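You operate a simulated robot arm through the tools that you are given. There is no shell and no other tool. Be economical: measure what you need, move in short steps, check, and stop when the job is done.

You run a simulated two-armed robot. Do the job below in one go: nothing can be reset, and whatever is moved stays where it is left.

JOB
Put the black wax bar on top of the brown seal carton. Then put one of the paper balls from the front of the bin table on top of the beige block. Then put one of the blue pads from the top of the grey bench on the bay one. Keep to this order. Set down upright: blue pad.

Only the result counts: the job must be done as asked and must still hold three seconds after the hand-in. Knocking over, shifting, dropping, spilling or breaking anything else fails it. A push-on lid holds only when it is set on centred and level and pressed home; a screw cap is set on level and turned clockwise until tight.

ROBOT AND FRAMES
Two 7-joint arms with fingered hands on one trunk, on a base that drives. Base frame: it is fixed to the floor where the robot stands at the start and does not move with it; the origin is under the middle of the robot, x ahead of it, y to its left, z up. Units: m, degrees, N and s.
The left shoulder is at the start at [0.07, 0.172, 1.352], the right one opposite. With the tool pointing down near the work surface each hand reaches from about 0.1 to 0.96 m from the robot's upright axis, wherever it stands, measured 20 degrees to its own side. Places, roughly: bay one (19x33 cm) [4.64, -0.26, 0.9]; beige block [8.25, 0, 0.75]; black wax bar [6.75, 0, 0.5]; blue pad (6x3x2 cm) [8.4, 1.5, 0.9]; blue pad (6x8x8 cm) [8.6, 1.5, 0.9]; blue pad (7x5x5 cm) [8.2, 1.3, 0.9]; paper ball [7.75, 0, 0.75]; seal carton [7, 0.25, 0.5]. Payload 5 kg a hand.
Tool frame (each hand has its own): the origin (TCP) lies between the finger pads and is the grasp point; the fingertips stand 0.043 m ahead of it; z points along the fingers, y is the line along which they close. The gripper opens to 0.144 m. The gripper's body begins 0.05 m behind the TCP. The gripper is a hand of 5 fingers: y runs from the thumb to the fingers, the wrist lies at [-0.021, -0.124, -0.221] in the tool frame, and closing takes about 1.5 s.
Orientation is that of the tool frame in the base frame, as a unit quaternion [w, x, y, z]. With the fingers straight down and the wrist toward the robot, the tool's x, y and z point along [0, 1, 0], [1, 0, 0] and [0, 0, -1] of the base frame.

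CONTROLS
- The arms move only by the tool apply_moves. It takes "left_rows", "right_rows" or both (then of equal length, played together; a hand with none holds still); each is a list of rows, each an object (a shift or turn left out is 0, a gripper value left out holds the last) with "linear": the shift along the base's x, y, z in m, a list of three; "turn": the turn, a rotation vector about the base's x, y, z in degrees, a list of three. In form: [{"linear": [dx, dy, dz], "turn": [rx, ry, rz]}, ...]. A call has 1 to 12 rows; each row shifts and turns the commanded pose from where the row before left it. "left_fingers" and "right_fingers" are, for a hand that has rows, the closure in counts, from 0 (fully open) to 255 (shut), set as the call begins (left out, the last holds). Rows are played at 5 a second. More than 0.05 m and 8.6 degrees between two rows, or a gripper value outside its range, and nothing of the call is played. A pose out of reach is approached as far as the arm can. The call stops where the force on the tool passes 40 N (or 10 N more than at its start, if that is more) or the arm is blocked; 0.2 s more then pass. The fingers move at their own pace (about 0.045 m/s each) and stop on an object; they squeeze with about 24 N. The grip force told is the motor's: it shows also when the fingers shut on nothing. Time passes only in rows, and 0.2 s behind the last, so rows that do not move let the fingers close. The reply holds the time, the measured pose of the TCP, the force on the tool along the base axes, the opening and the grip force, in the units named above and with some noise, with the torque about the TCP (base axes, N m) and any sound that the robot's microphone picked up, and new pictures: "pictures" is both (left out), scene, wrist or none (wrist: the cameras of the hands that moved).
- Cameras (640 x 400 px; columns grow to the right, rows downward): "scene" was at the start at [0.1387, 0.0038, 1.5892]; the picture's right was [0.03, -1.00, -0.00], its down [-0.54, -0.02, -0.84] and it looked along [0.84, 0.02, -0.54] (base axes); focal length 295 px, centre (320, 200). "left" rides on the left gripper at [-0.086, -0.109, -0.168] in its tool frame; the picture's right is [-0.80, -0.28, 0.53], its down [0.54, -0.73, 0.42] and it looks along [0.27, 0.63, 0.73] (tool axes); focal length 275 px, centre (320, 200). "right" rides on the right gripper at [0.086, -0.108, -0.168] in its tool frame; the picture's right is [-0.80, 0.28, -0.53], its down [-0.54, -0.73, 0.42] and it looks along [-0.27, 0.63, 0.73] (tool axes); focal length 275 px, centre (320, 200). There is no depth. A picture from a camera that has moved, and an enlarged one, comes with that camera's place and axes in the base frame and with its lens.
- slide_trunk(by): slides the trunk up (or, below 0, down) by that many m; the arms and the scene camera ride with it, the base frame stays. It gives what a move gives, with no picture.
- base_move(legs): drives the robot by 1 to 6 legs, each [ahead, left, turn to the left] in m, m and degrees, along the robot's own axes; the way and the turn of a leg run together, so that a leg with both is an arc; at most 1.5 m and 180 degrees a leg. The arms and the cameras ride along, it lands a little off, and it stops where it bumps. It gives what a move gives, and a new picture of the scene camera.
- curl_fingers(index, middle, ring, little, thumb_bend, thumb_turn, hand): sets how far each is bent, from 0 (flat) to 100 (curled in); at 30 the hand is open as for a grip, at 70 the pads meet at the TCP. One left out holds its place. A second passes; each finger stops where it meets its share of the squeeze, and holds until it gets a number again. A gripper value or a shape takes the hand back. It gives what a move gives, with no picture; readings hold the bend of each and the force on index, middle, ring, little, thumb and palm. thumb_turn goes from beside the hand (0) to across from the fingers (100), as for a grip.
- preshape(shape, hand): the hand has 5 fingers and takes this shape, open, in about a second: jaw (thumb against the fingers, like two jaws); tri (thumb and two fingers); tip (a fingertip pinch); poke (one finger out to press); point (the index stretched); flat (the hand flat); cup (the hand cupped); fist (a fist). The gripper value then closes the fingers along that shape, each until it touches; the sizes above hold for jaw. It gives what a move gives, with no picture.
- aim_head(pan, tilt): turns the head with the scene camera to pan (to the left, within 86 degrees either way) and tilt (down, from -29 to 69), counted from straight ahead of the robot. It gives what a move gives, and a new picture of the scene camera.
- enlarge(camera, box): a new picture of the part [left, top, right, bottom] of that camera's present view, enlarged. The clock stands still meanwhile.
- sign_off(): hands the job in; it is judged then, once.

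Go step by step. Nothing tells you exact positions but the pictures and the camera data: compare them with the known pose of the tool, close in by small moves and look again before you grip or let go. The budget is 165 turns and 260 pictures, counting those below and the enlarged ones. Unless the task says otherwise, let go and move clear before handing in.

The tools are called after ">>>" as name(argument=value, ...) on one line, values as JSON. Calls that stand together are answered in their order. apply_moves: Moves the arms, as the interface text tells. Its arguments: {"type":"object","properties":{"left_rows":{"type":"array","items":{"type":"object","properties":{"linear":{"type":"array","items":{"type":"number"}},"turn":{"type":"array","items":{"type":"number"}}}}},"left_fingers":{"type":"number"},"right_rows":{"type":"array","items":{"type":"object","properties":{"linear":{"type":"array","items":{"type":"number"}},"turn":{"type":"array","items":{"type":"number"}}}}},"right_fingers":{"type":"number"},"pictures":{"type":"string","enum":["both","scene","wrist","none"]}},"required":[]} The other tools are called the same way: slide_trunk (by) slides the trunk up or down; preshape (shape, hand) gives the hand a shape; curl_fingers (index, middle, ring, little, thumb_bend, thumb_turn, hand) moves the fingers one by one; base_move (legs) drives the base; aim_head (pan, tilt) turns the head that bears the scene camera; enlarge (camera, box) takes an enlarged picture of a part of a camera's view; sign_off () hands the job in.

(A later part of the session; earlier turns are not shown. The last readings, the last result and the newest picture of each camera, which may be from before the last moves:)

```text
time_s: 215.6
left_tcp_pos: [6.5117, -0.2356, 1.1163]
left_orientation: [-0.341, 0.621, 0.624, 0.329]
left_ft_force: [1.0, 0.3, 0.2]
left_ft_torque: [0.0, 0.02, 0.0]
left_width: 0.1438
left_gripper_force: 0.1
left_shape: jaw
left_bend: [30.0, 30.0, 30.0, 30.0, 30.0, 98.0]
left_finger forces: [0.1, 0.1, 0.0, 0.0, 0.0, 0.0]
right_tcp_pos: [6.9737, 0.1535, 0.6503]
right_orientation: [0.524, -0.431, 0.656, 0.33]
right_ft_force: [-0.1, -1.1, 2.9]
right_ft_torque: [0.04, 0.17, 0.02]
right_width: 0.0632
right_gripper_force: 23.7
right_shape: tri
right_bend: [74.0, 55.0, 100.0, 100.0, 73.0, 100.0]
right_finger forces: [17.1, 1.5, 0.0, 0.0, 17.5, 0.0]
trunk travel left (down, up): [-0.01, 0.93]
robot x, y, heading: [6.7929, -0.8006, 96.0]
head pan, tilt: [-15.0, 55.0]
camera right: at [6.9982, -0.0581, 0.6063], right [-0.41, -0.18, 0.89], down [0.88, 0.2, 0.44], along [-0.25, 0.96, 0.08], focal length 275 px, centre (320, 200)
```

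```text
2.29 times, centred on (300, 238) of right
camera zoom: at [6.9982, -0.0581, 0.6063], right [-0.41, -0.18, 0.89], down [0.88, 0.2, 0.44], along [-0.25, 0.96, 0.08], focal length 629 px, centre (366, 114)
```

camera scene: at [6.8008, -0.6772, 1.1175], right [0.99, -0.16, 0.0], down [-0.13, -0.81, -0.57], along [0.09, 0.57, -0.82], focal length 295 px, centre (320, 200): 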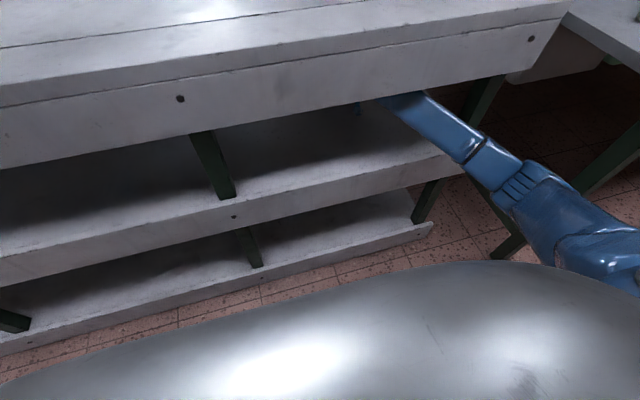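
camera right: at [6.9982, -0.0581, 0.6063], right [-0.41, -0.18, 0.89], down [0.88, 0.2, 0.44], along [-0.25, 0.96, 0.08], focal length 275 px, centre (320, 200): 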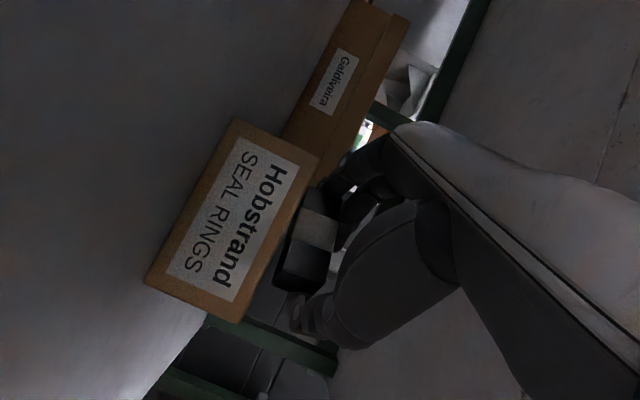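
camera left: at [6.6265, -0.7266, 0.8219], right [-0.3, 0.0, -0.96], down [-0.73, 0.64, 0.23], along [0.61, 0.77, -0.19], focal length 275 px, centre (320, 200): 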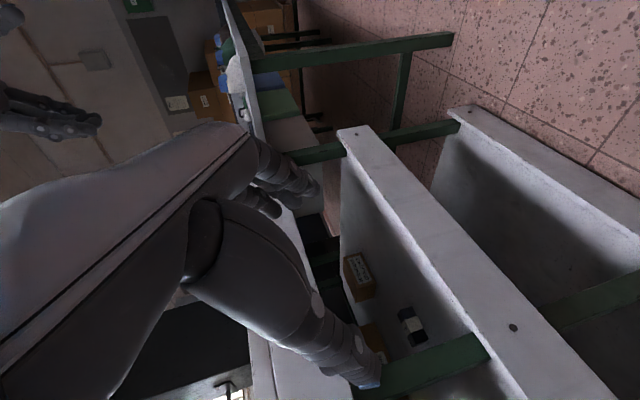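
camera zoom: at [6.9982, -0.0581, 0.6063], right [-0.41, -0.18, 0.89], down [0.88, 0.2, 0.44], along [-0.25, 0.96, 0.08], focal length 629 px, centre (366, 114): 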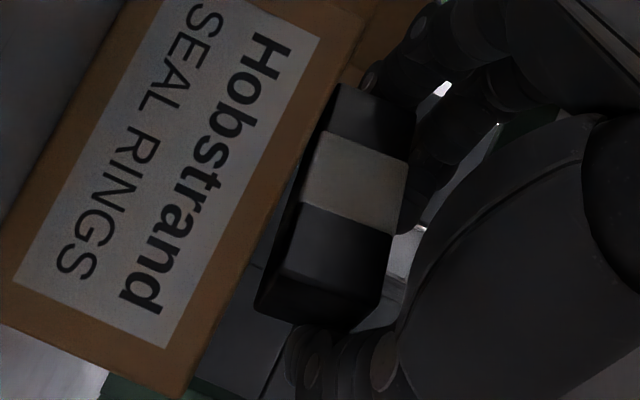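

Contact is made, the bar leveling onto the carton, +x end ~1 cm high. Lower a few mm more, then look.

>>> apply_moves(right_rows=[{"linear": [0, 0, -0.004]}, {"linear": [0, 0, -0.003]}, {}], pictures="wrist")

>>> enlarge(camera="right", box=[160, 150, 440, 325])

```text
time_s: 216.4
left_tcp_pos: [6.5123, -0.237, 1.1164]
left_orientation: [-0.34, 0.623, 0.623, 0.329]
left_ft_force: [1.0, -0.4, 0.2]
left_ft_torque: [0.02, -0.03, -0.04]
left_width: 0.144
left_gripper_force: 0.1
left_shape: jaw
left_bend: [30.0, 30.0, 30.0, 30.0, 30.0, 98.0]
left_finger forces: [0.0, 0.0, 0.1, 0.0, 0.0, 0.1]
right_tcp_pos: [6.9751, 0.1532, 0.647]
right_orientation: [0.525, -0.429, 0.657, 0.33]
right_ft_force: [1.0, -2.2, 16.2]
right_ft_torque: [0.6, 0.48, 0.05]
right_width: 0.0639
right_gripper_force: 23.4
right_shape: tri
right_bend: [74.0, 55.0, 100.0, 100.0, 73.0, 100.0]
right_finger forces: [17.2, 7.8, 0.0, 0.0, 19.3, 0.1]
trunk travel left (down, up): [-0.01, 0.93]
robot x, y, heading: [6.7973, -0.8046, 96.0]
head pan, tilt: [-15.0, 55.0]
camera right: at [6.9987, -0.0582, 0.6025], right [-0.41, -0.18, 0.89], down [0.88, 0.19, 0.44], along [-0.25, 0.96, 0.08], focal length 275 px, centre (320, 200)
```

right: 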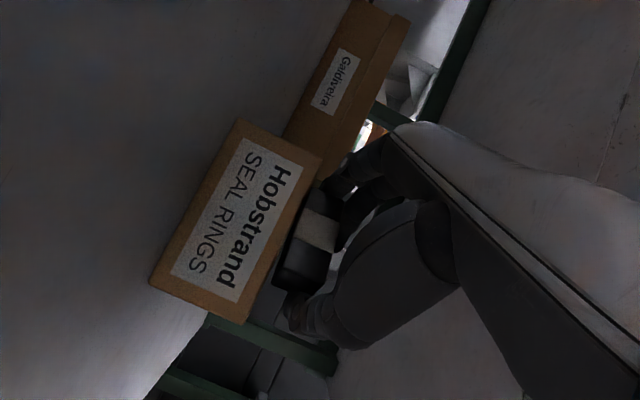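

```text
2.29 times, centred on (300, 238) of right
camera zoom: at [6.9987, -0.0582, 0.6025], right [-0.41, -0.18, 0.89], down [0.88, 0.19, 0.44], along [-0.25, 0.96, 0.08], focal length 629 px, centre (366, 114)
```

zoom: 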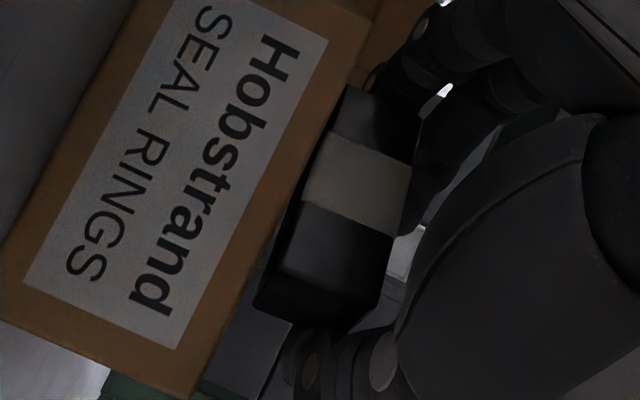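

Close to seated. Relieve pressure slightly and open the fingers.

>>> apply_moves(right_rows=[{"linear": [0, 0, 0.002]}], pictures="none")

>>> apply_moves(right_fingers=35, right_rows=[{}, {}, {}, {}, {}, {}], pictures="wrist")

>>> enlarge(camera="right", box=[160, 150, 440, 325])

```text
time_s: 216.8
left_tcp_pos: [6.5113, -0.238, 1.116]
left_orientation: [-0.341, 0.622, 0.623, 0.33]
left_ft_force: [-0.6, -0.7, -0.4]
left_ft_torque: [0.01, -0.03, 0.02]
left_width: 0.1437
left_gripper_force: 0.2
left_shape: jaw
left_bend: [30.0, 30.0, 30.0, 30.0, 30.0, 98.0]
left_finger forces: [0.0, 0.1, 0.0, 0.0, 0.1, 0.0]
right_tcp_pos: [6.9738, 0.153, 0.6466]
right_orientation: [0.524, -0.43, 0.657, 0.33]
right_ft_force: [1.1, -1.0, 13.8]
right_ft_torque: [0.53, 0.41, 0.02]
right_width: 0.0638
right_gripper_force: 24.3
right_shape: tri
right_bend: [74.0, 55.0, 100.0, 100.0, 73.0, 100.0]
right_finger forces: [17.1, 6.9, 0.1, 0.0, 19.3, 0.1]
trunk travel left (down, up): [-0.01, 0.93]
robot x, y, heading: [6.7968, -0.7988, 95.7]
head pan, tilt: [-15.0, 55.0]
```

```text
time_s: 218.2
left_tcp_pos: [6.5116, -0.2353, 1.1145]
left_orientation: [-0.341, 0.622, 0.624, 0.329]
left_ft_force: [-0.7, 0.6, 0.8]
left_ft_torque: [-0.01, 0.01, 0.04]
left_width: 0.1441
left_gripper_force: 0.0
left_shape: jaw
left_bend: [30.0, 30.0, 30.0, 30.0, 30.0, 98.0]
left_finger forces: [0.1, 0.1, 0.0, 0.0, 0.1, 0.0]
right_tcp_pos: [6.9736, 0.1547, 0.6448]
right_orientation: [0.523, -0.431, 0.658, 0.328]
right_ft_force: [0.0, -0.5, -0.4]
right_ft_torque: [0.02, 0.0, 0.02]
right_width: 0.1241
right_gripper_force: 0.1
right_shape: tri
right_bend: [26.0, 33.0, 99.0, 99.0, 45.0, 98.0]
right_finger forces: [0.0, 0.1, 0.0, 0.0, 0.0, 0.0]
trunk travel left (down, up): [-0.01, 0.93]
robot x, y, heading: [6.7923, -0.7993, 95.8]
head pan, tilt: [-15.0, 55.0]
camera right: at [6.9983, -0.0578, 0.6018], right [-0.41, -0.18, 0.89], down [0.88, 0.19, 0.44], along [-0.25, 0.96, 0.08], focal length 275 px, centre (320, 200)
```

right: 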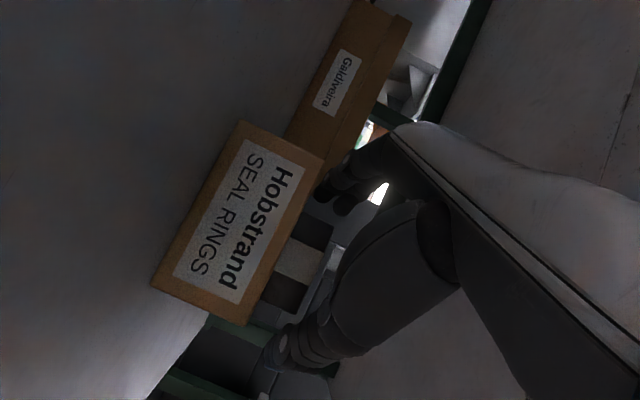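

```text
2.29 times, centred on (300, 238) of right
camera zoom: at [6.9983, -0.0578, 0.6018], right [-0.41, -0.18, 0.89], down [0.88, 0.19, 0.44], along [-0.25, 0.96, 0.08], focal length 629 px, centre (366, 114)
```

zoom: 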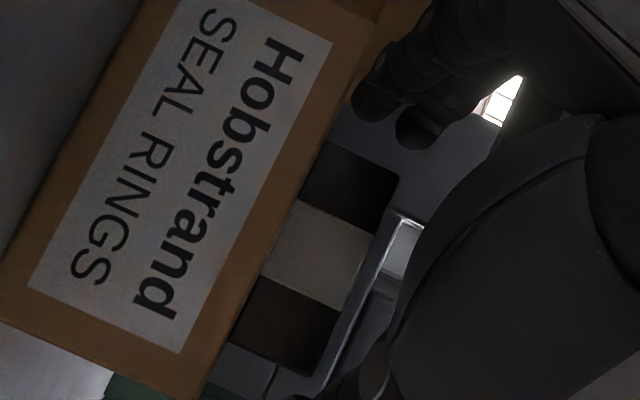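

The bar rests flat on the carton. Withdraw the hand along its own axis.

>>> apply_moves(right_rows=[{"linear": [-0.012, -0.025, 0.002]}, {"linear": [-0.017, -0.036, 0]}, {"linear": [-0.017, -0.036, 0]}, {"linear": [-0.017, -0.036, 0]}, {"linear": [-0.017, -0.036, 0]}, {"linear": [-0.01, -0.036, 0]}], pictures="wrist")

>>> enlarge(camera="right", box=[160, 100, 480, 300])

```text
time_s: 219.6
left_tcp_pos: [6.5116, -0.2367, 1.1149]
left_orientation: [-0.34, 0.622, 0.624, 0.329]
left_ft_force: [-0.1, -0.5, 0.7]
left_ft_torque: [0.0, 0.01, 0.02]
left_width: 0.1436
left_gripper_force: 0.3
left_shape: jaw
left_bend: [30.0, 30.0, 30.0, 30.0, 30.0, 98.0]
left_finger forces: [0.1, 0.0, 0.1, 0.0, 0.0, 0.0]
right_tcp_pos: [6.8847, -0.051, 0.6474]
right_orientation: [0.523, -0.43, 0.658, 0.329]
right_ft_force: [0.3, -0.4, 0.0]
right_ft_torque: [-0.02, 0.03, 0.01]
right_width: 0.1241
right_gripper_force: 0.0
right_shape: tri
right_bend: [26.0, 33.0, 99.0, 99.0, 45.0, 98.0]
right_finger forces: [0.0, 0.0, 0.0, 0.0, 0.0, 0.0]
trunk travel left (down, up): [-0.01, 0.93]
robot x, y, heading: [6.7931, -0.8032, 96.1]
head pan, tilt: [-15.0, 55.0]
camera right: at [6.9096, -0.2635, 0.6045], right [-0.41, -0.18, 0.89], down [0.88, 0.19, 0.44], along [-0.25, 0.96, 0.08], focal length 275 px, centre (320, 200)
```

right: 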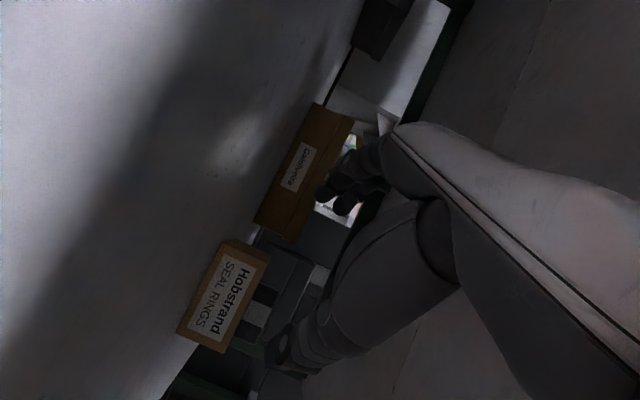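

```text
2.00 times, centred on (320, 200) of right
camera zoom: at [6.9096, -0.2635, 0.6045], right [-0.41, -0.18, 0.89], down [0.88, 0.19, 0.44], along [-0.25, 0.96, 0.08], focal length 551 px, centre (320, 200)
```

zoom: 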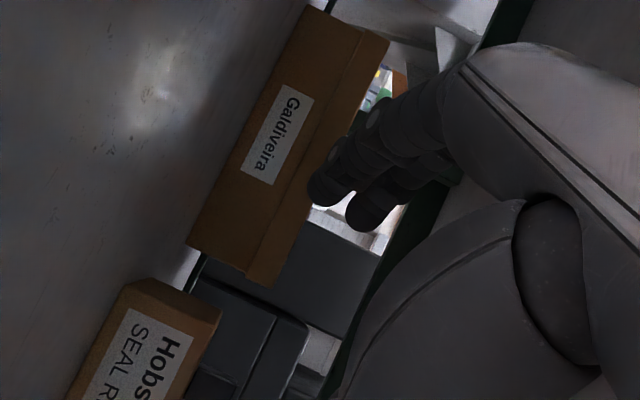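

Bar placed. Back the base out, raise the trunk, then head to the bin table.

>>> base_move(legs=[[-0.35, 0, 0]])

>>> slide_trunk(by=0.4)

>>> aim_head(pan=-50, tilt=30)

```text
time_s: 221.8
left_tcp_pos: [6.5481, -0.5632, 1.1152]
left_orientation: [-0.341, 0.623, 0.623, 0.329]
left_ft_force: [0.3, 0.4, -1.7]
left_ft_torque: [-0.04, -0.02, -0.01]
left_width: 0.1442
left_gripper_force: 0.0
left_shape: jaw
left_bend: [30.0, 30.0, 30.0, 30.0, 30.0, 97.0]
left_finger forces: [0.0, 0.1, 0.1, 0.0, 0.0, 0.1]
right_tcp_pos: [6.9198, -0.3785, 0.6451]
right_orientation: [0.524, -0.431, 0.657, 0.328]
right_ft_force: [-0.3, 0.4, -1.3]
right_ft_torque: [0.02, -0.02, -0.01]
right_width: 0.1242
right_gripper_force: 0.0
right_shape: tri
right_bend: [26.0, 33.0, 99.0, 99.0, 45.0, 98.0]
right_finger forces: [0.1, 0.0, 0.1, 0.0, 0.1, 0.0]
trunk travel left (down, up): [-0.01, 0.93]
robot x, y, heading: [6.83, -1.1285, 96.0]
head pan, tilt: [-15.0, 55.0]
stopped in leg 1: the robot was blocked; the commanded pose is now the measured one
camera scene: at [6.8357, -1.004, 1.1173], right [0.99, -0.16, 0.0], down [-0.13, -0.81, -0.57], along [0.09, 0.56, -0.82], focal length 295 px, centre (320, 200)
```

scene: 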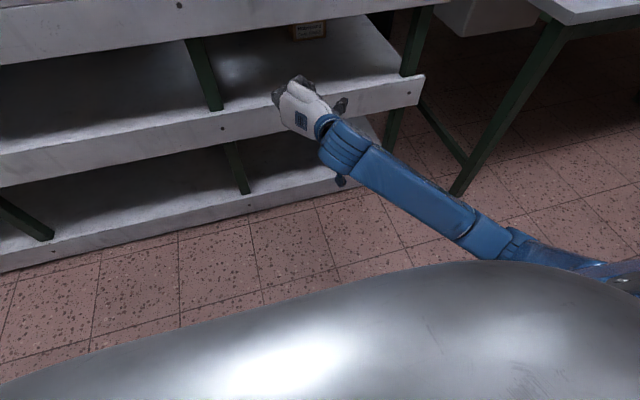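

```text
time_s: 225.7
left_tcp_pos: [6.547, -0.5634, 1.5152]
left_orientation: [-0.341, 0.622, 0.623, 0.329]
left_ft_force: [-0.3, 0.2, -0.9]
left_ft_torque: [-0.03, -0.01, -0.02]
left_width: 0.144
left_gripper_force: 0.1
left_shape: jaw
left_bend: [30.0, 30.0, 30.0, 30.0, 30.0, 97.0]
left_finger forces: [0.1, 0.0, 0.0, 0.0, 0.0, 0.0]
right_tcp_pos: [6.9203, -0.3797, 1.0461]
right_orientation: [0.523, -0.432, 0.658, 0.329]
right_ft_force: [0.1, 0.0, -0.3]
right_ft_torque: [0.0, 0.02, -0.01]
right_width: 0.124
right_gripper_force: 0.1
right_shape: tri
right_bend: [26.0, 33.0, 99.0, 99.0, 45.0, 98.0]
right_finger forces: [0.0, 0.0, 0.0, 0.0, 0.0, 0.0]
trunk travel left (down, up): [-0.41, 0.53]
robot x, y, heading: [6.8276, -1.1291, 95.9]
head pan, tilt: [-15.0, 55.0]
```

```text
time_s: 226.7
left_tcp_pos: [6.5481, -0.5633, 1.5163]
left_orientation: [-0.341, 0.622, 0.623, 0.329]
left_ft_force: [-0.3, 0.8, -0.4]
left_ft_torque: [-0.01, -0.02, 0.02]
left_width: 0.1442
left_gripper_force: 0.0
left_shape: jaw
left_bend: [30.0, 30.0, 30.0, 30.0, 30.0, 97.0]
left_finger forces: [0.0, 0.1, 0.0, 0.1, 0.0, 0.1]
right_tcp_pos: [6.9199, -0.3794, 1.0458]
right_orientation: [0.523, -0.432, 0.657, 0.329]
right_ft_force: [-0.5, 0.4, 0.0]
right_ft_torque: [0.0, -0.02, 0.02]
right_width: 0.124
right_gripper_force: 0.0
right_shape: tri
right_bend: [26.0, 33.0, 99.0, 99.0, 45.0, 98.0]
right_finger forces: [0.0, 0.0, 0.0, 0.1, 0.0, 0.0]
trunk travel left (down, up): [-0.41, 0.53]
robot x, y, heading: [6.8294, -1.1254, 95.7]
head pan, tilt: [-50.0, 30.0]
camera scene: at [6.8871, -1.0116, 1.5535], right [0.72, -0.7, 0.0], down [-0.35, -0.36, -0.87], along [0.6, 0.62, -0.5], focal length 295 px, centre (320, 200)
```

scene: 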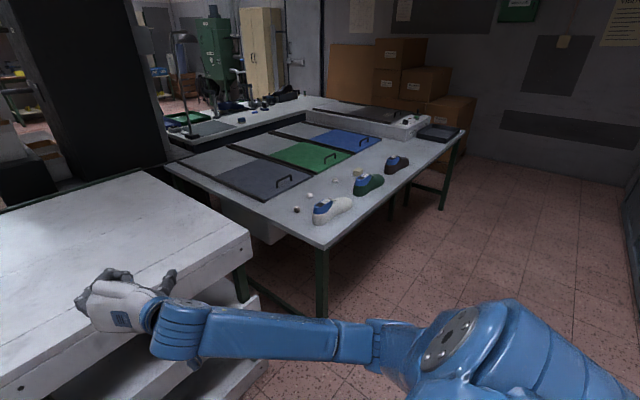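

Carton and bar area intact. I'll bring the right hand back to tool-down, facing forward, in jaw shape, then move to the bin table.

>>> apply_moves(right_rows=[{"turn": [-7.72, 3.53, 0], "linear": [0, -0.01, 0.01]}, {"turn": [-7.72, 3.53, 0], "linear": [0, -0.01, 0.01]}, {"turn": [-7.72, 3.53, 0], "linear": [0, -0.01, 0.01]}, {"turn": [-7.72, 3.53, 0], "linear": [0, -0.01, 0.01]}, {"turn": [-7.72, 3.53, 0], "linear": [0, -0.01, 0.01]}, {"turn": [-7.72, 3.53, 0]}, {"turn": [-7.72, 3.53, 0]}, {"turn": [-7.72, 3.53, 0]}, {"turn": [-7.72, 3.53, 0]}], pictures="none")

>>> apply_moves(right_rows=[{"turn": [0, 0, -8.49], "linear": [0.02, 0, 0]}, {"turn": [0, 0, -8.49], "linear": [0.02, 0, 0]}, {"turn": [0, 0, -8.49], "linear": [0.02, 0, 0]}, {"turn": [0, 0, -8.49], "linear": [0.02, 0, 0]}, {"turn": [0, 0, -8.49]}, {"turn": [0, 0, -8.49]}, {"turn": [0, 0, -8.49]}], pictures="none")

>>> base_move(legs=[[0.08, 0, 0], [0, -1.0, 0]])

>>> aim_head(pan=0, tilt=40)

```text
time_s: 228.7
left_tcp_pos: [6.5462, -0.5629, 1.5158]
left_orientation: [-0.341, 0.622, 0.623, 0.329]
left_ft_force: [0.2, 0.1, -0.2]
left_ft_torque: [0.02, 0.0, 0.0]
left_width: 0.144
left_gripper_force: 0.1
left_shape: jaw
left_bend: [30.0, 30.0, 30.0, 30.0, 30.0, 97.0]
left_finger forces: [0.0, 0.0, 0.0, 0.1, 0.0, 0.0]
right_tcp_pos: [6.9212, -0.4294, 1.0963]
right_orientation: [-0.002, -0.548, 0.837, 0.0]
right_ft_force: [0.2, -0.3, -0.5]
right_ft_torque: [-0.03, -0.03, 0.01]
right_width: 0.1241
right_gripper_force: 0.1
right_shape: tri
right_bend: [26.0, 33.0, 99.0, 99.0, 45.0, 98.0]
right_finger forces: [0.0, 0.0, 0.0, 0.0, 0.0, 0.0]
trunk travel left (down, up): [-0.41, 0.53]
robot x, y, heading: [6.8299, -1.1228, 95.7]
head pan, tilt: [-50.0, 30.0]
```

```text
time_s: 230.3
left_tcp_pos: [6.5468, -0.5641, 1.5168]
left_orientation: [-0.341, 0.622, 0.623, 0.329]
left_ft_force: [0.2, -0.6, 0.5]
left_ft_torque: [-0.01, -0.02, -0.01]
left_width: 0.1441
left_gripper_force: 0.1
left_shape: jaw
left_bend: [30.0, 30.0, 30.0, 30.0, 30.0, 97.0]
left_finger forces: [0.1, 0.0, 0.1, 0.0, 0.0, 0.0]
right_tcp_pos: [7.0015, -0.4287, 1.097]
right_orientation: [-0.001, -0.06, 0.998, 0.0]
right_ft_force: [0.6, 0.4, 0.3]
right_ft_torque: [0.03, -0.01, 0.01]
right_width: 0.124
right_gripper_force: 0.1
right_shape: tri
right_bend: [26.0, 33.0, 99.0, 99.0, 45.0, 98.0]
right_finger forces: [0.1, 0.1, 0.0, 0.0, 0.1, 0.1]
trunk travel left (down, up): [-0.41, 0.53]
robot x, y, heading: [6.8309, -1.1276, 95.6]
head pan, tilt: [-50.0, 30.0]
```

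```text
time_s: 236.1
left_tcp_pos: [7.5233, -0.3834, 1.5159]
left_orientation: [-0.342, 0.62, 0.625, 0.328]
left_ft_force: [0.5, 0.1, -0.3]
left_ft_torque: [-0.01, 0.04, -0.03]
left_width: 0.1438
left_gripper_force: 0.1
left_shape: jaw
left_bend: [30.0, 30.0, 30.0, 30.0, 30.0, 97.0]
left_finger forces: [0.0, 0.0, 0.0, 0.1, 0.1, 0.0]
right_tcp_pos: [7.9748, -0.2459, 1.0963]
right_orientation: [0.0, -0.065, 0.998, 0.0]
right_ft_force: [-0.4, -0.2, 1.0]
right_ft_torque: [0.0, -0.01, -0.01]
right_width: 0.1238
right_gripper_force: 0.0
right_shape: tri
right_bend: [26.0, 33.0, 99.0, 99.0, 45.0, 98.0]
right_finger forces: [0.0, 0.0, 0.1, 0.0, 0.1, 0.1]
trunk travel left (down, up): [-0.41, 0.53]
robot x, y, heading: [7.8121, -0.9471, 95.9]
head pan, tilt: [-50.0, 30.0]
camera scene: at [7.8657, -0.8295, 1.5536], right [0.72, -0.69, 0.0], down [-0.35, -0.36, -0.87], along [0.6, 0.62, -0.5], focal length 295 px, centre (320, 200)
```

scene: 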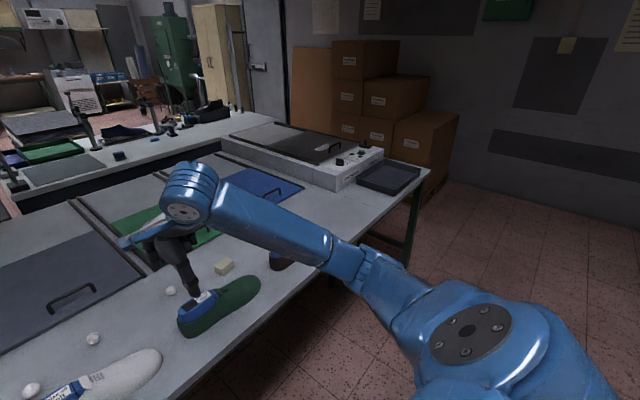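

```text
time_s: 237.2
left_tcp_pos: [7.5215, -0.3836, 1.5164]
left_orientation: [-0.342, 0.62, 0.625, 0.328]
left_ft_force: [-0.5, 1.3, -0.3]
left_ft_torque: [-0.03, -0.03, 0.0]
left_width: 0.1445
left_gripper_force: 0.0
left_shape: jaw
left_bend: [30.0, 30.0, 30.0, 30.0, 30.0, 97.0]
left_finger forces: [0.0, 0.0, 0.0, 0.0, 0.0, 0.1]
right_tcp_pos: [7.9757, -0.2468, 1.0967]
right_orientation: [-0.001, -0.066, 0.998, 0.0]
right_ft_force: [-0.2, -0.2, 0.7]
right_ft_torque: [-0.02, 0.02, 0.01]
right_width: 0.124
right_gripper_force: 0.2
right_shape: tri
right_bend: [26.0, 33.0, 99.0, 99.0, 45.0, 98.0]
right_finger forces: [0.0, 0.1, 0.0, 0.0, 0.0, 0.1]
trunk travel left (down, up): [-0.41, 0.53]
robot x, y, heading: [7.8095, -0.9475, 96.2]
head pan, tilt: [0.0, 40.0]
camera scene: at [7.7944, -0.8101, 1.5382], right [0.99, 0.11, 0.0], down [0.07, -0.64, -0.77], along [-0.08, 0.76, -0.64], focal length 295 px, centre (320, 200)
```

scene: 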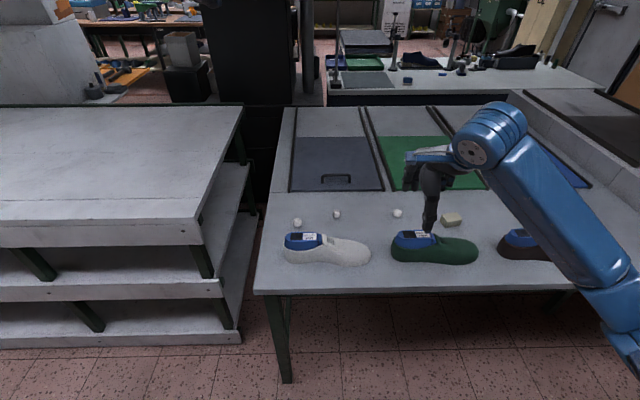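

I see balls at ≈(7.63,−0.03), (7.77,0.03), (8.01,0.06) and the block at ≈(8.20,0.035). I'll use the third ball. Adjust base and put the right hand above it.

>>> base_move(legs=[[0.12, -0.1, 0]])

>>> preshape(hand="right", shape="tip")

>>> aim_head(pan=-10, tilt=45)

```text
time_s: 238.7
left_tcp_pos: [7.6088, -0.2559, 1.516]
left_orientation: [-0.342, 0.62, 0.624, 0.329]
left_ft_force: [-0.4, -0.8, 0.4]
left_ft_torque: [0.03, -0.02, -0.03]
left_width: 0.1441
left_gripper_force: 0.1
left_shape: jaw
left_bend: [30.0, 30.0, 30.0, 30.0, 30.0, 97.0]
left_finger forces: [0.0, 0.1, 0.1, 0.0, 0.0, 0.1]
right_tcp_pos: [8.0619, -0.1202, 1.0974]
right_orientation: [0.0, -0.065, 0.998, 0.0]
right_ft_force: [0.5, 0.6, 0.2]
right_ft_torque: [-0.02, -0.01, -0.01]
right_width: 0.124
right_gripper_force: 0.1
right_shape: tri
right_bend: [26.0, 33.0, 99.0, 99.0, 45.0, 98.0]
right_finger forces: [0.0, 0.0, 0.0, 0.0, 0.0, 0.0]
trunk travel left (down, up): [-0.41, 0.53]
robot x, y, heading: [7.8957, -0.8154, 95.9]
head pan, tilt: [0.0, 40.0]
camera scene: at [7.8801, -0.6831, 1.5384], right [0.99, 0.11, 0.0], down [0.07, -0.64, -0.77], along [-0.08, 0.76, -0.64], focal length 295 px, centre (320, 200)
```

scene: 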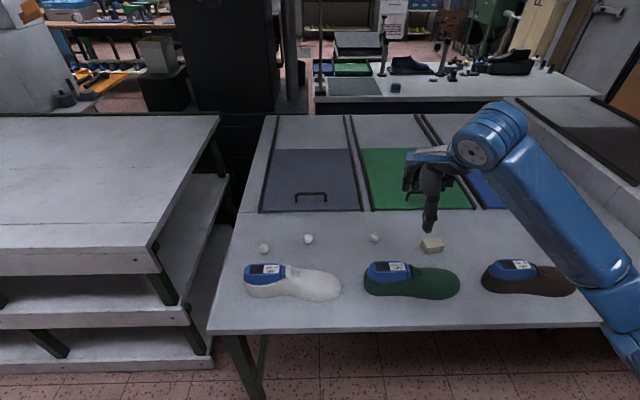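

```text
time_s: 239.6
left_tcp_pos: [7.611, -0.2549, 1.5167]
left_orientation: [-0.343, 0.62, 0.624, 0.328]
left_ft_force: [-0.6, -0.2, 0.1]
left_ft_torque: [0.03, -0.04, -0.02]
left_width: 0.1439
left_gripper_force: 0.0
left_shape: jaw
left_bend: [30.0, 30.0, 30.0, 30.0, 30.0, 97.0]
left_finger forces: [0.0, 0.1, 0.0, 0.0, 0.0, 0.0]
right_tcp_pos: [8.0619, -0.1185, 1.0964]
right_orientation: [-0.001, -0.064, 0.998, 0.0]
right_ft_force: [-0.9, -0.9, -0.1]
right_ft_torque: [0.0, 0.0, -0.01]
right_width: 0.1441
right_gripper_force: 0.0
right_shape: tip
right_bend: [30.0, 98.0, 99.0, 99.0, 30.0, 98.0]
right_finger forces: [0.0, 0.0, 0.0, 0.0, 0.0, 0.1]
trunk travel left (down, up): [-0.41, 0.53]
robot x, y, heading: [7.8972, -0.8164, 96.2]
head pan, tilt: [0.0, 40.0]
```

```text
time_s: 240.3
left_tcp_pos: [7.61, -0.2532, 1.5164]
left_orientation: [-0.343, 0.62, 0.624, 0.329]
left_ft_force: [0.0, 0.4, -0.7]
left_ft_torque: [0.01, 0.05, 0.02]
left_width: 0.1439
left_gripper_force: 0.0
left_shape: jaw
left_bend: [30.0, 30.0, 30.0, 30.0, 30.0, 97.0]
left_finger forces: [0.0, 0.1, 0.1, 0.0, 0.0, 0.0]
right_tcp_pos: [8.0628, -0.1192, 1.097]
right_orientation: [-0.001, -0.065, 0.998, 0.0]
right_ft_force: [-0.1, 0.3, 0.3]
right_ft_torque: [-0.03, 0.03, 0.0]
right_width: 0.1437
right_gripper_force: 0.0
right_shape: tip
right_bend: [30.0, 98.0, 99.0, 99.0, 30.0, 98.0]
right_finger forces: [0.0, 0.0, 0.0, 0.1, 0.0, 0.0]
trunk travel left (down, up): [-0.41, 0.53]
robot x, y, heading: [7.8962, -0.8159, 95.8]
head pan, tilt: [-10.0, 45.0]
camera scene: at [7.8955, -0.685, 1.531], right [1.0, -0.07, 0.0], down [-0.05, -0.71, -0.71], along [0.05, 0.71, -0.71], focal length 295 px, centre (320, 200)
```

scene: 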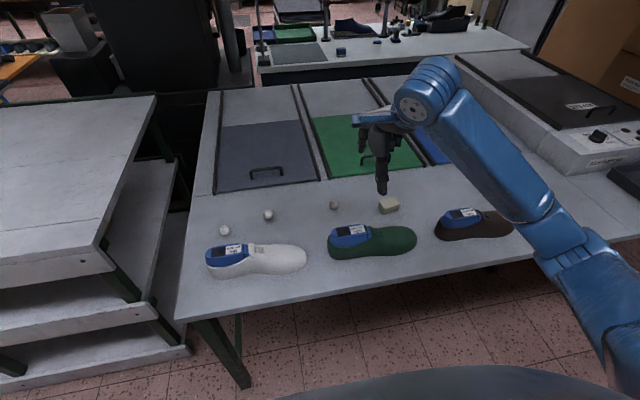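

I'll use the tri shape (three contacts), and move above the ball to refine with the wrist camera.

>>> preshape(hand="right", shape="tri")

>>> apply_moves(right_rows=[{"linear": [-0.015, 0.03, -0.02]}, {"linear": [-0.015, 0.03, -0.02]}, {"linear": [-0.01, 0.035, -0.02]}, {"linear": [-0.01, 0.035, -0.02]}, {"linear": [0, 0.035, -0.02]}, {"linear": [0, 0.01, -0.02]}], pictures="both")

```text
time_s: 241.2
left_tcp_pos: [7.6108, -0.2534, 1.5165]
left_orientation: [-0.343, 0.621, 0.624, 0.328]
left_ft_force: [0.0, 0.1, 0.1]
left_ft_torque: [0.02, 0.0, -0.03]
left_width: 0.1436
left_gripper_force: 0.1
left_shape: jaw
left_bend: [30.0, 30.0, 30.0, 30.0, 30.0, 97.0]
left_finger forces: [0.1, 0.0, 0.0, 0.1, 0.0, 0.0]
right_tcp_pos: [8.0627, -0.1186, 1.0957]
right_orientation: [0.0, -0.065, 0.998, -0.001]
right_ft_force: [-0.4, 0.9, 0.2]
right_ft_torque: [0.03, -0.02, 0.01]
right_width: 0.1438
right_gripper_force: 0.0
right_shape: tri
right_bend: [30.0, 30.0, 99.0, 99.0, 30.0, 98.0]
right_finger forces: [0.0, 0.0, 0.0, 0.0, 0.0, 0.0]
trunk travel left (down, up): [-0.41, 0.53]
robot x, y, heading: [7.8956, -0.8195, 95.9]
head pan, tilt: [-10.0, 45.0]
```

```text
time_s: 242.6
left_tcp_pos: [7.6106, -0.2544, 1.5166]
left_orientation: [-0.342, 0.621, 0.624, 0.329]
left_ft_force: [-0.6, -0.5, 0.0]
left_ft_torque: [0.0, 0.02, -0.02]
left_width: 0.1439
left_gripper_force: 0.1
left_shape: jaw
left_bend: [30.0, 30.0, 30.0, 30.0, 30.0, 97.0]
left_finger forces: [0.1, 0.1, 0.0, 0.0, 0.0, 0.0]
right_tcp_pos: [8.012, 0.0576, 0.9752]
right_orientation: [0.0, -0.063, 0.998, 0.0]
right_ft_force: [0.4, -0.4, 0.8]
right_ft_torque: [-0.01, 0.01, 0.0]
right_width: 0.1438
right_gripper_force: 0.1
right_shape: tri
right_bend: [30.0, 30.0, 99.0, 99.0, 30.0, 98.0]
right_finger forces: [0.1, 0.0, 0.0, 0.0, 0.0, 0.1]
trunk travel left (down, up): [-0.41, 0.53]
robot x, y, heading: [7.8958, -0.8225, 96.1]
head pan, tilt: [-10.0, 45.0]
camera scene: at [7.896, -0.6847, 1.531], right [1.0, -0.07, 0.0], down [-0.05, -0.71, -0.71], along [0.05, 0.71, -0.71], focal length 295 px, centre (320, 200)
camera right: at [7.9421, -0.062, 1.1423], right [0.75, 0.38, 0.53], down [0.63, -0.65, -0.42], along [0.18, 0.66, -0.73], focal length 275 px, centre (320, 200)
```

scene: 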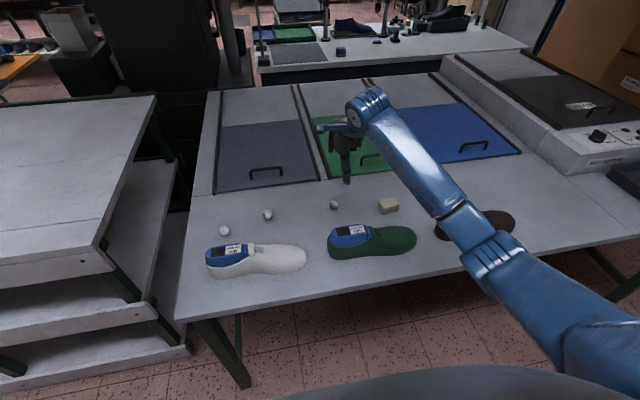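
right: 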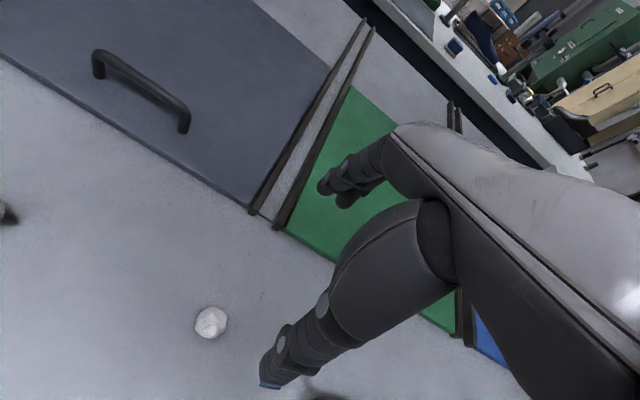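

Intersecting the two views: ball centre ≈ (7.988, 0.00, 0.82), so the table is at ≈0.80. I'll centre above it and descend partway.

>>> apply_moves(right_rows=[{"linear": [-0.012, -0.028, -0.01]}, {"linear": [-0.012, -0.028, -0.02]}, {"linear": [0, 0, -0.03]}, {"linear": [0, 0, -0.025]}], pictures="both")

>>> enlarge(camera="right", box=[200, 140, 440, 290])

>>> enlarge(camera="scene", box=[256, 140, 416, 240])

```text
time_s: 243.6
left_tcp_pos: [7.6111, -0.2537, 1.516]
left_orientation: [-0.342, 0.621, 0.624, 0.329]
left_ft_force: [0.2, 0.5, 0.0]
left_ft_torque: [0.0, -0.03, 0.01]
left_width: 0.1439
left_gripper_force: 0.0
left_shape: jaw
left_bend: [30.0, 30.0, 30.0, 30.0, 30.0, 97.0]
left_finger forces: [0.1, 0.1, 0.0, 0.1, 0.1, 0.0]
right_tcp_pos: [7.9886, -0.0003, 0.8912]
right_orientation: [0.0, -0.064, 0.998, 0.0]
right_ft_force: [0.8, 0.5, 0.5]
right_ft_torque: [-0.02, 0.01, 0.0]
right_width: 0.1441
right_gripper_force: 0.1
right_shape: tri
right_bend: [30.0, 30.0, 99.0, 99.0, 30.0, 98.0]
right_finger forces: [0.1, 0.0, 0.1, 0.0, 0.0, 0.0]
trunk travel left (down, up): [-0.41, 0.53]
robot x, y, heading: [7.8987, -0.8188, 96.0]
head pan, tilt: [-10.0, 45.0]
camera scene: at [7.8957, -0.6847, 1.531], right [1.0, -0.07, 0.0], down [-0.05, -0.71, -0.71], along [0.05, 0.71, -0.71], focal length 295 px, centre (320, 200)
camera right: at [7.9176, -0.1191, 1.0578], right [0.75, 0.38, 0.53], down [0.63, -0.65, -0.42], along [0.18, 0.66, -0.73], focal length 275 px, centre (320, 200)
```

scene: 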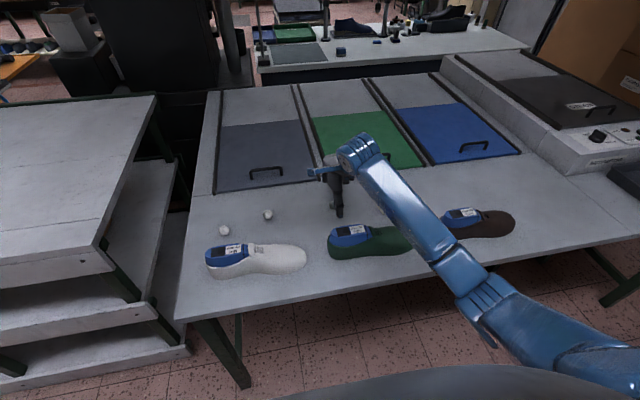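
right: 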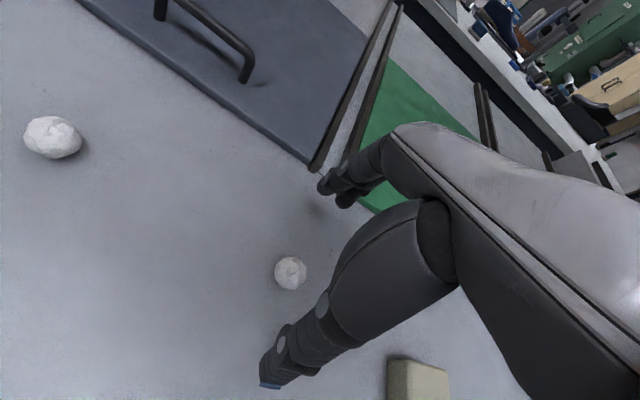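

```text
2.67 times, centred on (320, 215) of right
camera zoom: at [7.9176, -0.1191, 1.0578], right [0.75, 0.38, 0.53], down [0.63, -0.65, -0.42], along [0.18, 0.66, -0.73], focal length 734 px, centre (320, 160)
```

zoom: 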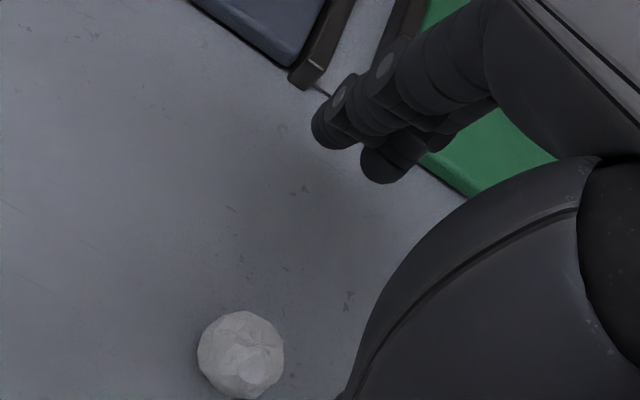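

```text
4.00 times, centred on (336, 190) of scene
camera zoom: at [7.8957, -0.6847, 1.531], right [1.0, -0.07, 0.0], down [-0.05, -0.71, -0.71], along [0.05, 0.71, -0.71], focal length 1181 px, centre (256, 240)
```

zoom: 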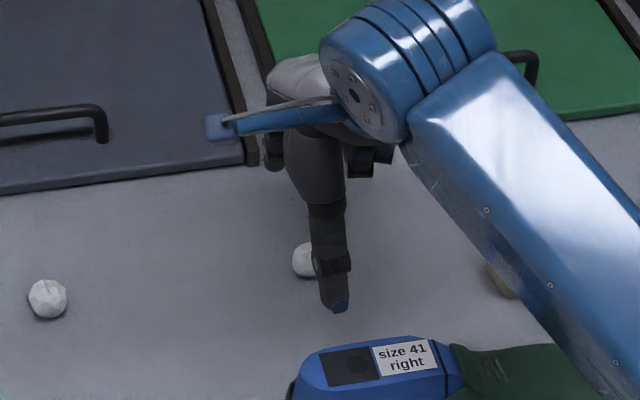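

Ball confirmed at (7.985, −0.002, 0.822); fingers and thumb straddle it. Descend to z≈0.846 and check.

>>> apply_moves(right_rows=[{"linear": [-0.003, -0.002, -0.02]}, {"linear": [0, 0, -0.015]}, {"linear": [0, 0, -0.01]}], pictures="wrist")

>>> enlarge(camera="right", box=[220, 160, 460, 310])

```text
time_s: 244.4
left_tcp_pos: [7.6096, -0.2546, 1.5165]
left_orientation: [-0.341, 0.62, 0.625, 0.329]
left_ft_force: [0.2, 0.2, 0.7]
left_ft_torque: [-0.01, 0.0, 0.03]
left_width: 0.144
left_gripper_force: 0.1
left_shape: jaw
left_bend: [30.0, 30.0, 30.0, 30.0, 30.0, 97.0]
left_finger forces: [0.0, 0.0, 0.0, 0.0, 0.0, 0.0]
right_tcp_pos: [7.986, -0.0014, 0.8457]
right_orientation: [-0.001, -0.065, 0.998, 0.0]
right_ft_force: [0.2, 0.8, 0.2]
right_ft_torque: [-0.01, 0.03, 0.02]
right_width: 0.1436
right_gripper_force: 0.0
right_shape: tri
right_bend: [30.0, 30.0, 99.0, 99.0, 30.0, 98.0]
right_finger forces: [0.0, 0.1, 0.1, 0.1, 0.0, 0.1]
trunk travel left (down, up): [-0.41, 0.53]
robot x, y, heading: [7.8952, -0.816, 95.7]
head pan, tilt: [-10.0, 45.0]
camera right: at [7.9148, -0.1203, 1.0129], right [0.75, 0.38, 0.53], down [0.63, -0.65, -0.42], along [0.18, 0.66, -0.73], focal length 275 px, centre (320, 200)
```

right: 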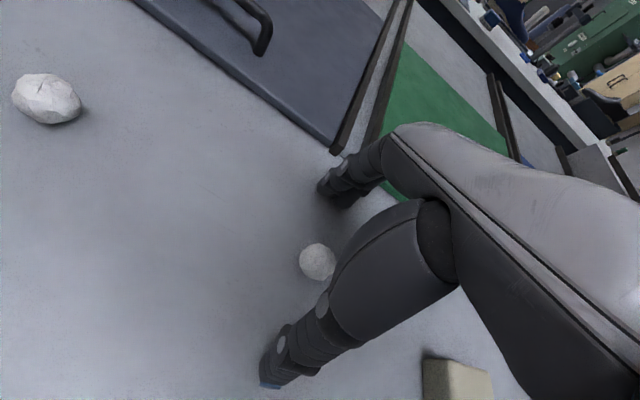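

```text
2.67 times, centred on (340, 235) of right
camera zoom: at [7.9148, -0.1203, 1.0129], right [0.75, 0.38, 0.53], down [0.63, -0.65, -0.42], along [0.18, 0.66, -0.73], focal length 734 px, centre (267, 107)
```

zoom: 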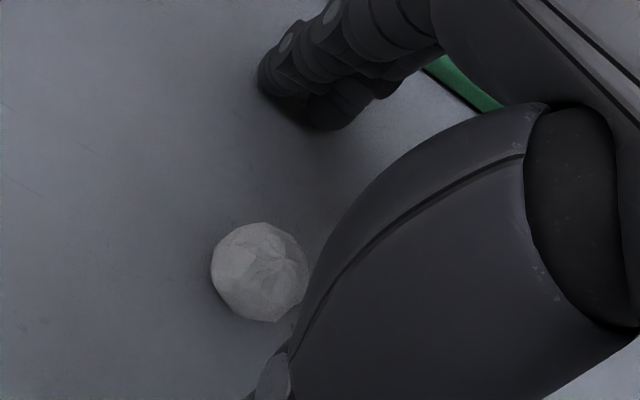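

Centred. Close the fingers on the ball.

>>> apply_moves(right_fingers=220, right_rows=[{}, {}, {}, {}, {}, {}, {}, {}, {}, {}, {}], pictures="wrist")

>>> enlarge(camera="right", box=[220, 160, 460, 310])

```text
time_s: 246.8
left_tcp_pos: [7.6106, -0.2544, 1.5166]
left_orientation: [-0.342, 0.62, 0.624, 0.33]
left_ft_force: [0.7, 0.9, 0.0]
left_ft_torque: [0.02, 0.02, -0.01]
left_width: 0.1439
left_gripper_force: 0.1
left_shape: jaw
left_bend: [30.0, 30.0, 30.0, 30.0, 30.0, 97.0]
left_finger forces: [0.0, 0.1, 0.0, 0.0, 0.0, 0.1]
right_tcp_pos: [7.9861, -0.0018, 0.8452]
right_orientation: [-0.001, -0.065, 0.998, 0.001]
right_ft_force: [0.1, 0.0, 0.6]
right_ft_torque: [0.0, 0.02, 0.01]
right_width: 0.0195
right_gripper_force: 23.8
right_shape: tri
right_bend: [72.0, 61.0, 100.0, 100.0, 74.0, 100.0]
right_finger forces: [9.3, 10.4, 0.1, 0.0, 20.2, 0.0]
trunk travel left (down, up): [-0.41, 0.53]
robot x, y, heading: [7.8963, -0.8172, 96.0]
head pan, tilt: [-10.0, 45.0]
camera right: at [7.9149, -0.1204, 1.013], right [0.75, 0.38, 0.53], down [0.63, -0.65, -0.42], along [0.18, 0.66, -0.73], focal length 275 px, centre (320, 200)
```

right: 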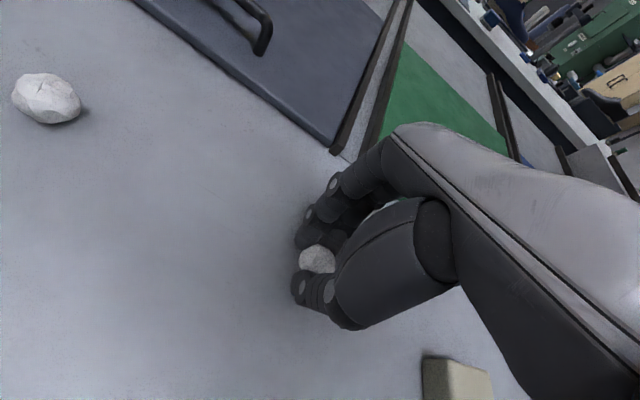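

```text
2.67 times, centred on (340, 235) of right
camera zoom: at [7.9149, -0.1204, 1.013], right [0.75, 0.38, 0.53], down [0.63, -0.65, -0.42], along [0.18, 0.66, -0.73], focal length 734 px, centre (267, 107)
```

zoom: 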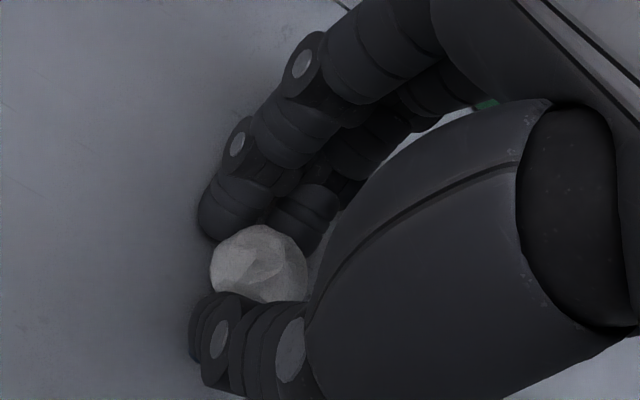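

Ball gripped on three fingers. Lift it and move toward the block.

>>> apply_moves(right_rows=[{"linear": [0, 0, 0.02]}, {"linear": [0, 0, 0.04]}, {"linear": [0, 0, 0.04]}, {"linear": [0.03, -0.005, 0.02]}, {"linear": [0.035, -0.005, 0]}], pictures="both")

>>> enlarge(camera="scene", box=[300, 140, 460, 240])

```text
time_s: 248.0
left_tcp_pos: [7.6112, -0.2545, 1.5158]
left_orientation: [-0.342, 0.621, 0.624, 0.329]
left_ft_force: [0.5, -0.6, -0.8]
left_ft_torque: [-0.02, 0.01, 0.05]
left_width: 0.1438
left_gripper_force: 0.0
left_shape: jaw
left_bend: [30.0, 30.0, 30.0, 30.0, 30.0, 97.0]
left_finger forces: [0.1, 0.1, 0.1, 0.0, 0.1, 0.0]
right_tcp_pos: [8.0516, -0.0119, 0.9669]
right_orientation: [-0.003, -0.066, 0.998, -0.001]
right_ft_force: [0.7, 0.1, -0.1]
right_ft_torque: [0.0, 0.0, 0.01]
right_width: 0.0197
right_gripper_force: 24.7
right_shape: tri
right_bend: [72.0, 61.0, 100.0, 100.0, 74.0, 100.0]
right_finger forces: [9.1, 10.5, 0.0, 0.1, 20.3, 0.0]
trunk travel left (down, up): [-0.41, 0.53]
robot x, y, heading: [7.8959, -0.8176, 96.1]
head pan, tilt: [-10.0, 45.0]
camera scene: at [7.8974, -0.6851, 1.531], right [1.0, -0.07, 0.0], down [-0.05, -0.71, -0.71], along [0.05, 0.71, -0.71], focal length 295 px, centre (320, 200)
camera right: at [7.9803, -0.1314, 1.1335], right [0.75, 0.39, 0.53], down [0.63, -0.65, -0.42], along [0.18, 0.66, -0.73], focal length 275 px, centre (320, 200)
```

scene: 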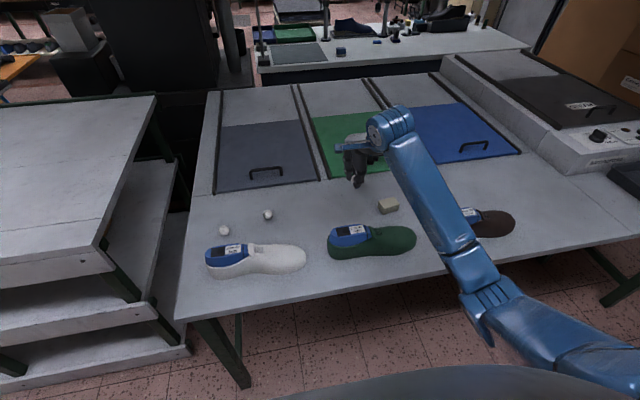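
right: 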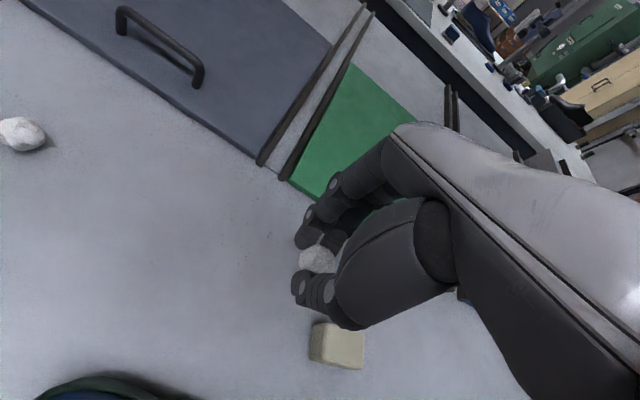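

```text
4.00 times, centred on (380, 190) of scene
camera zoom: at [7.8974, -0.6851, 1.531], right [1.0, -0.07, 0.0], down [-0.05, -0.71, -0.71], along [0.05, 0.71, -0.71], focal length 1181 px, centre (80, 240)
```

zoom: 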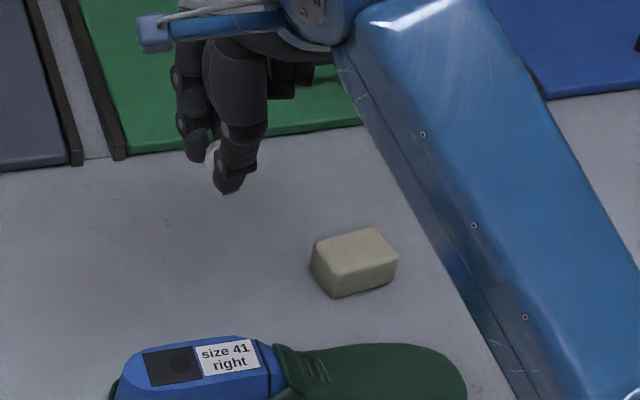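

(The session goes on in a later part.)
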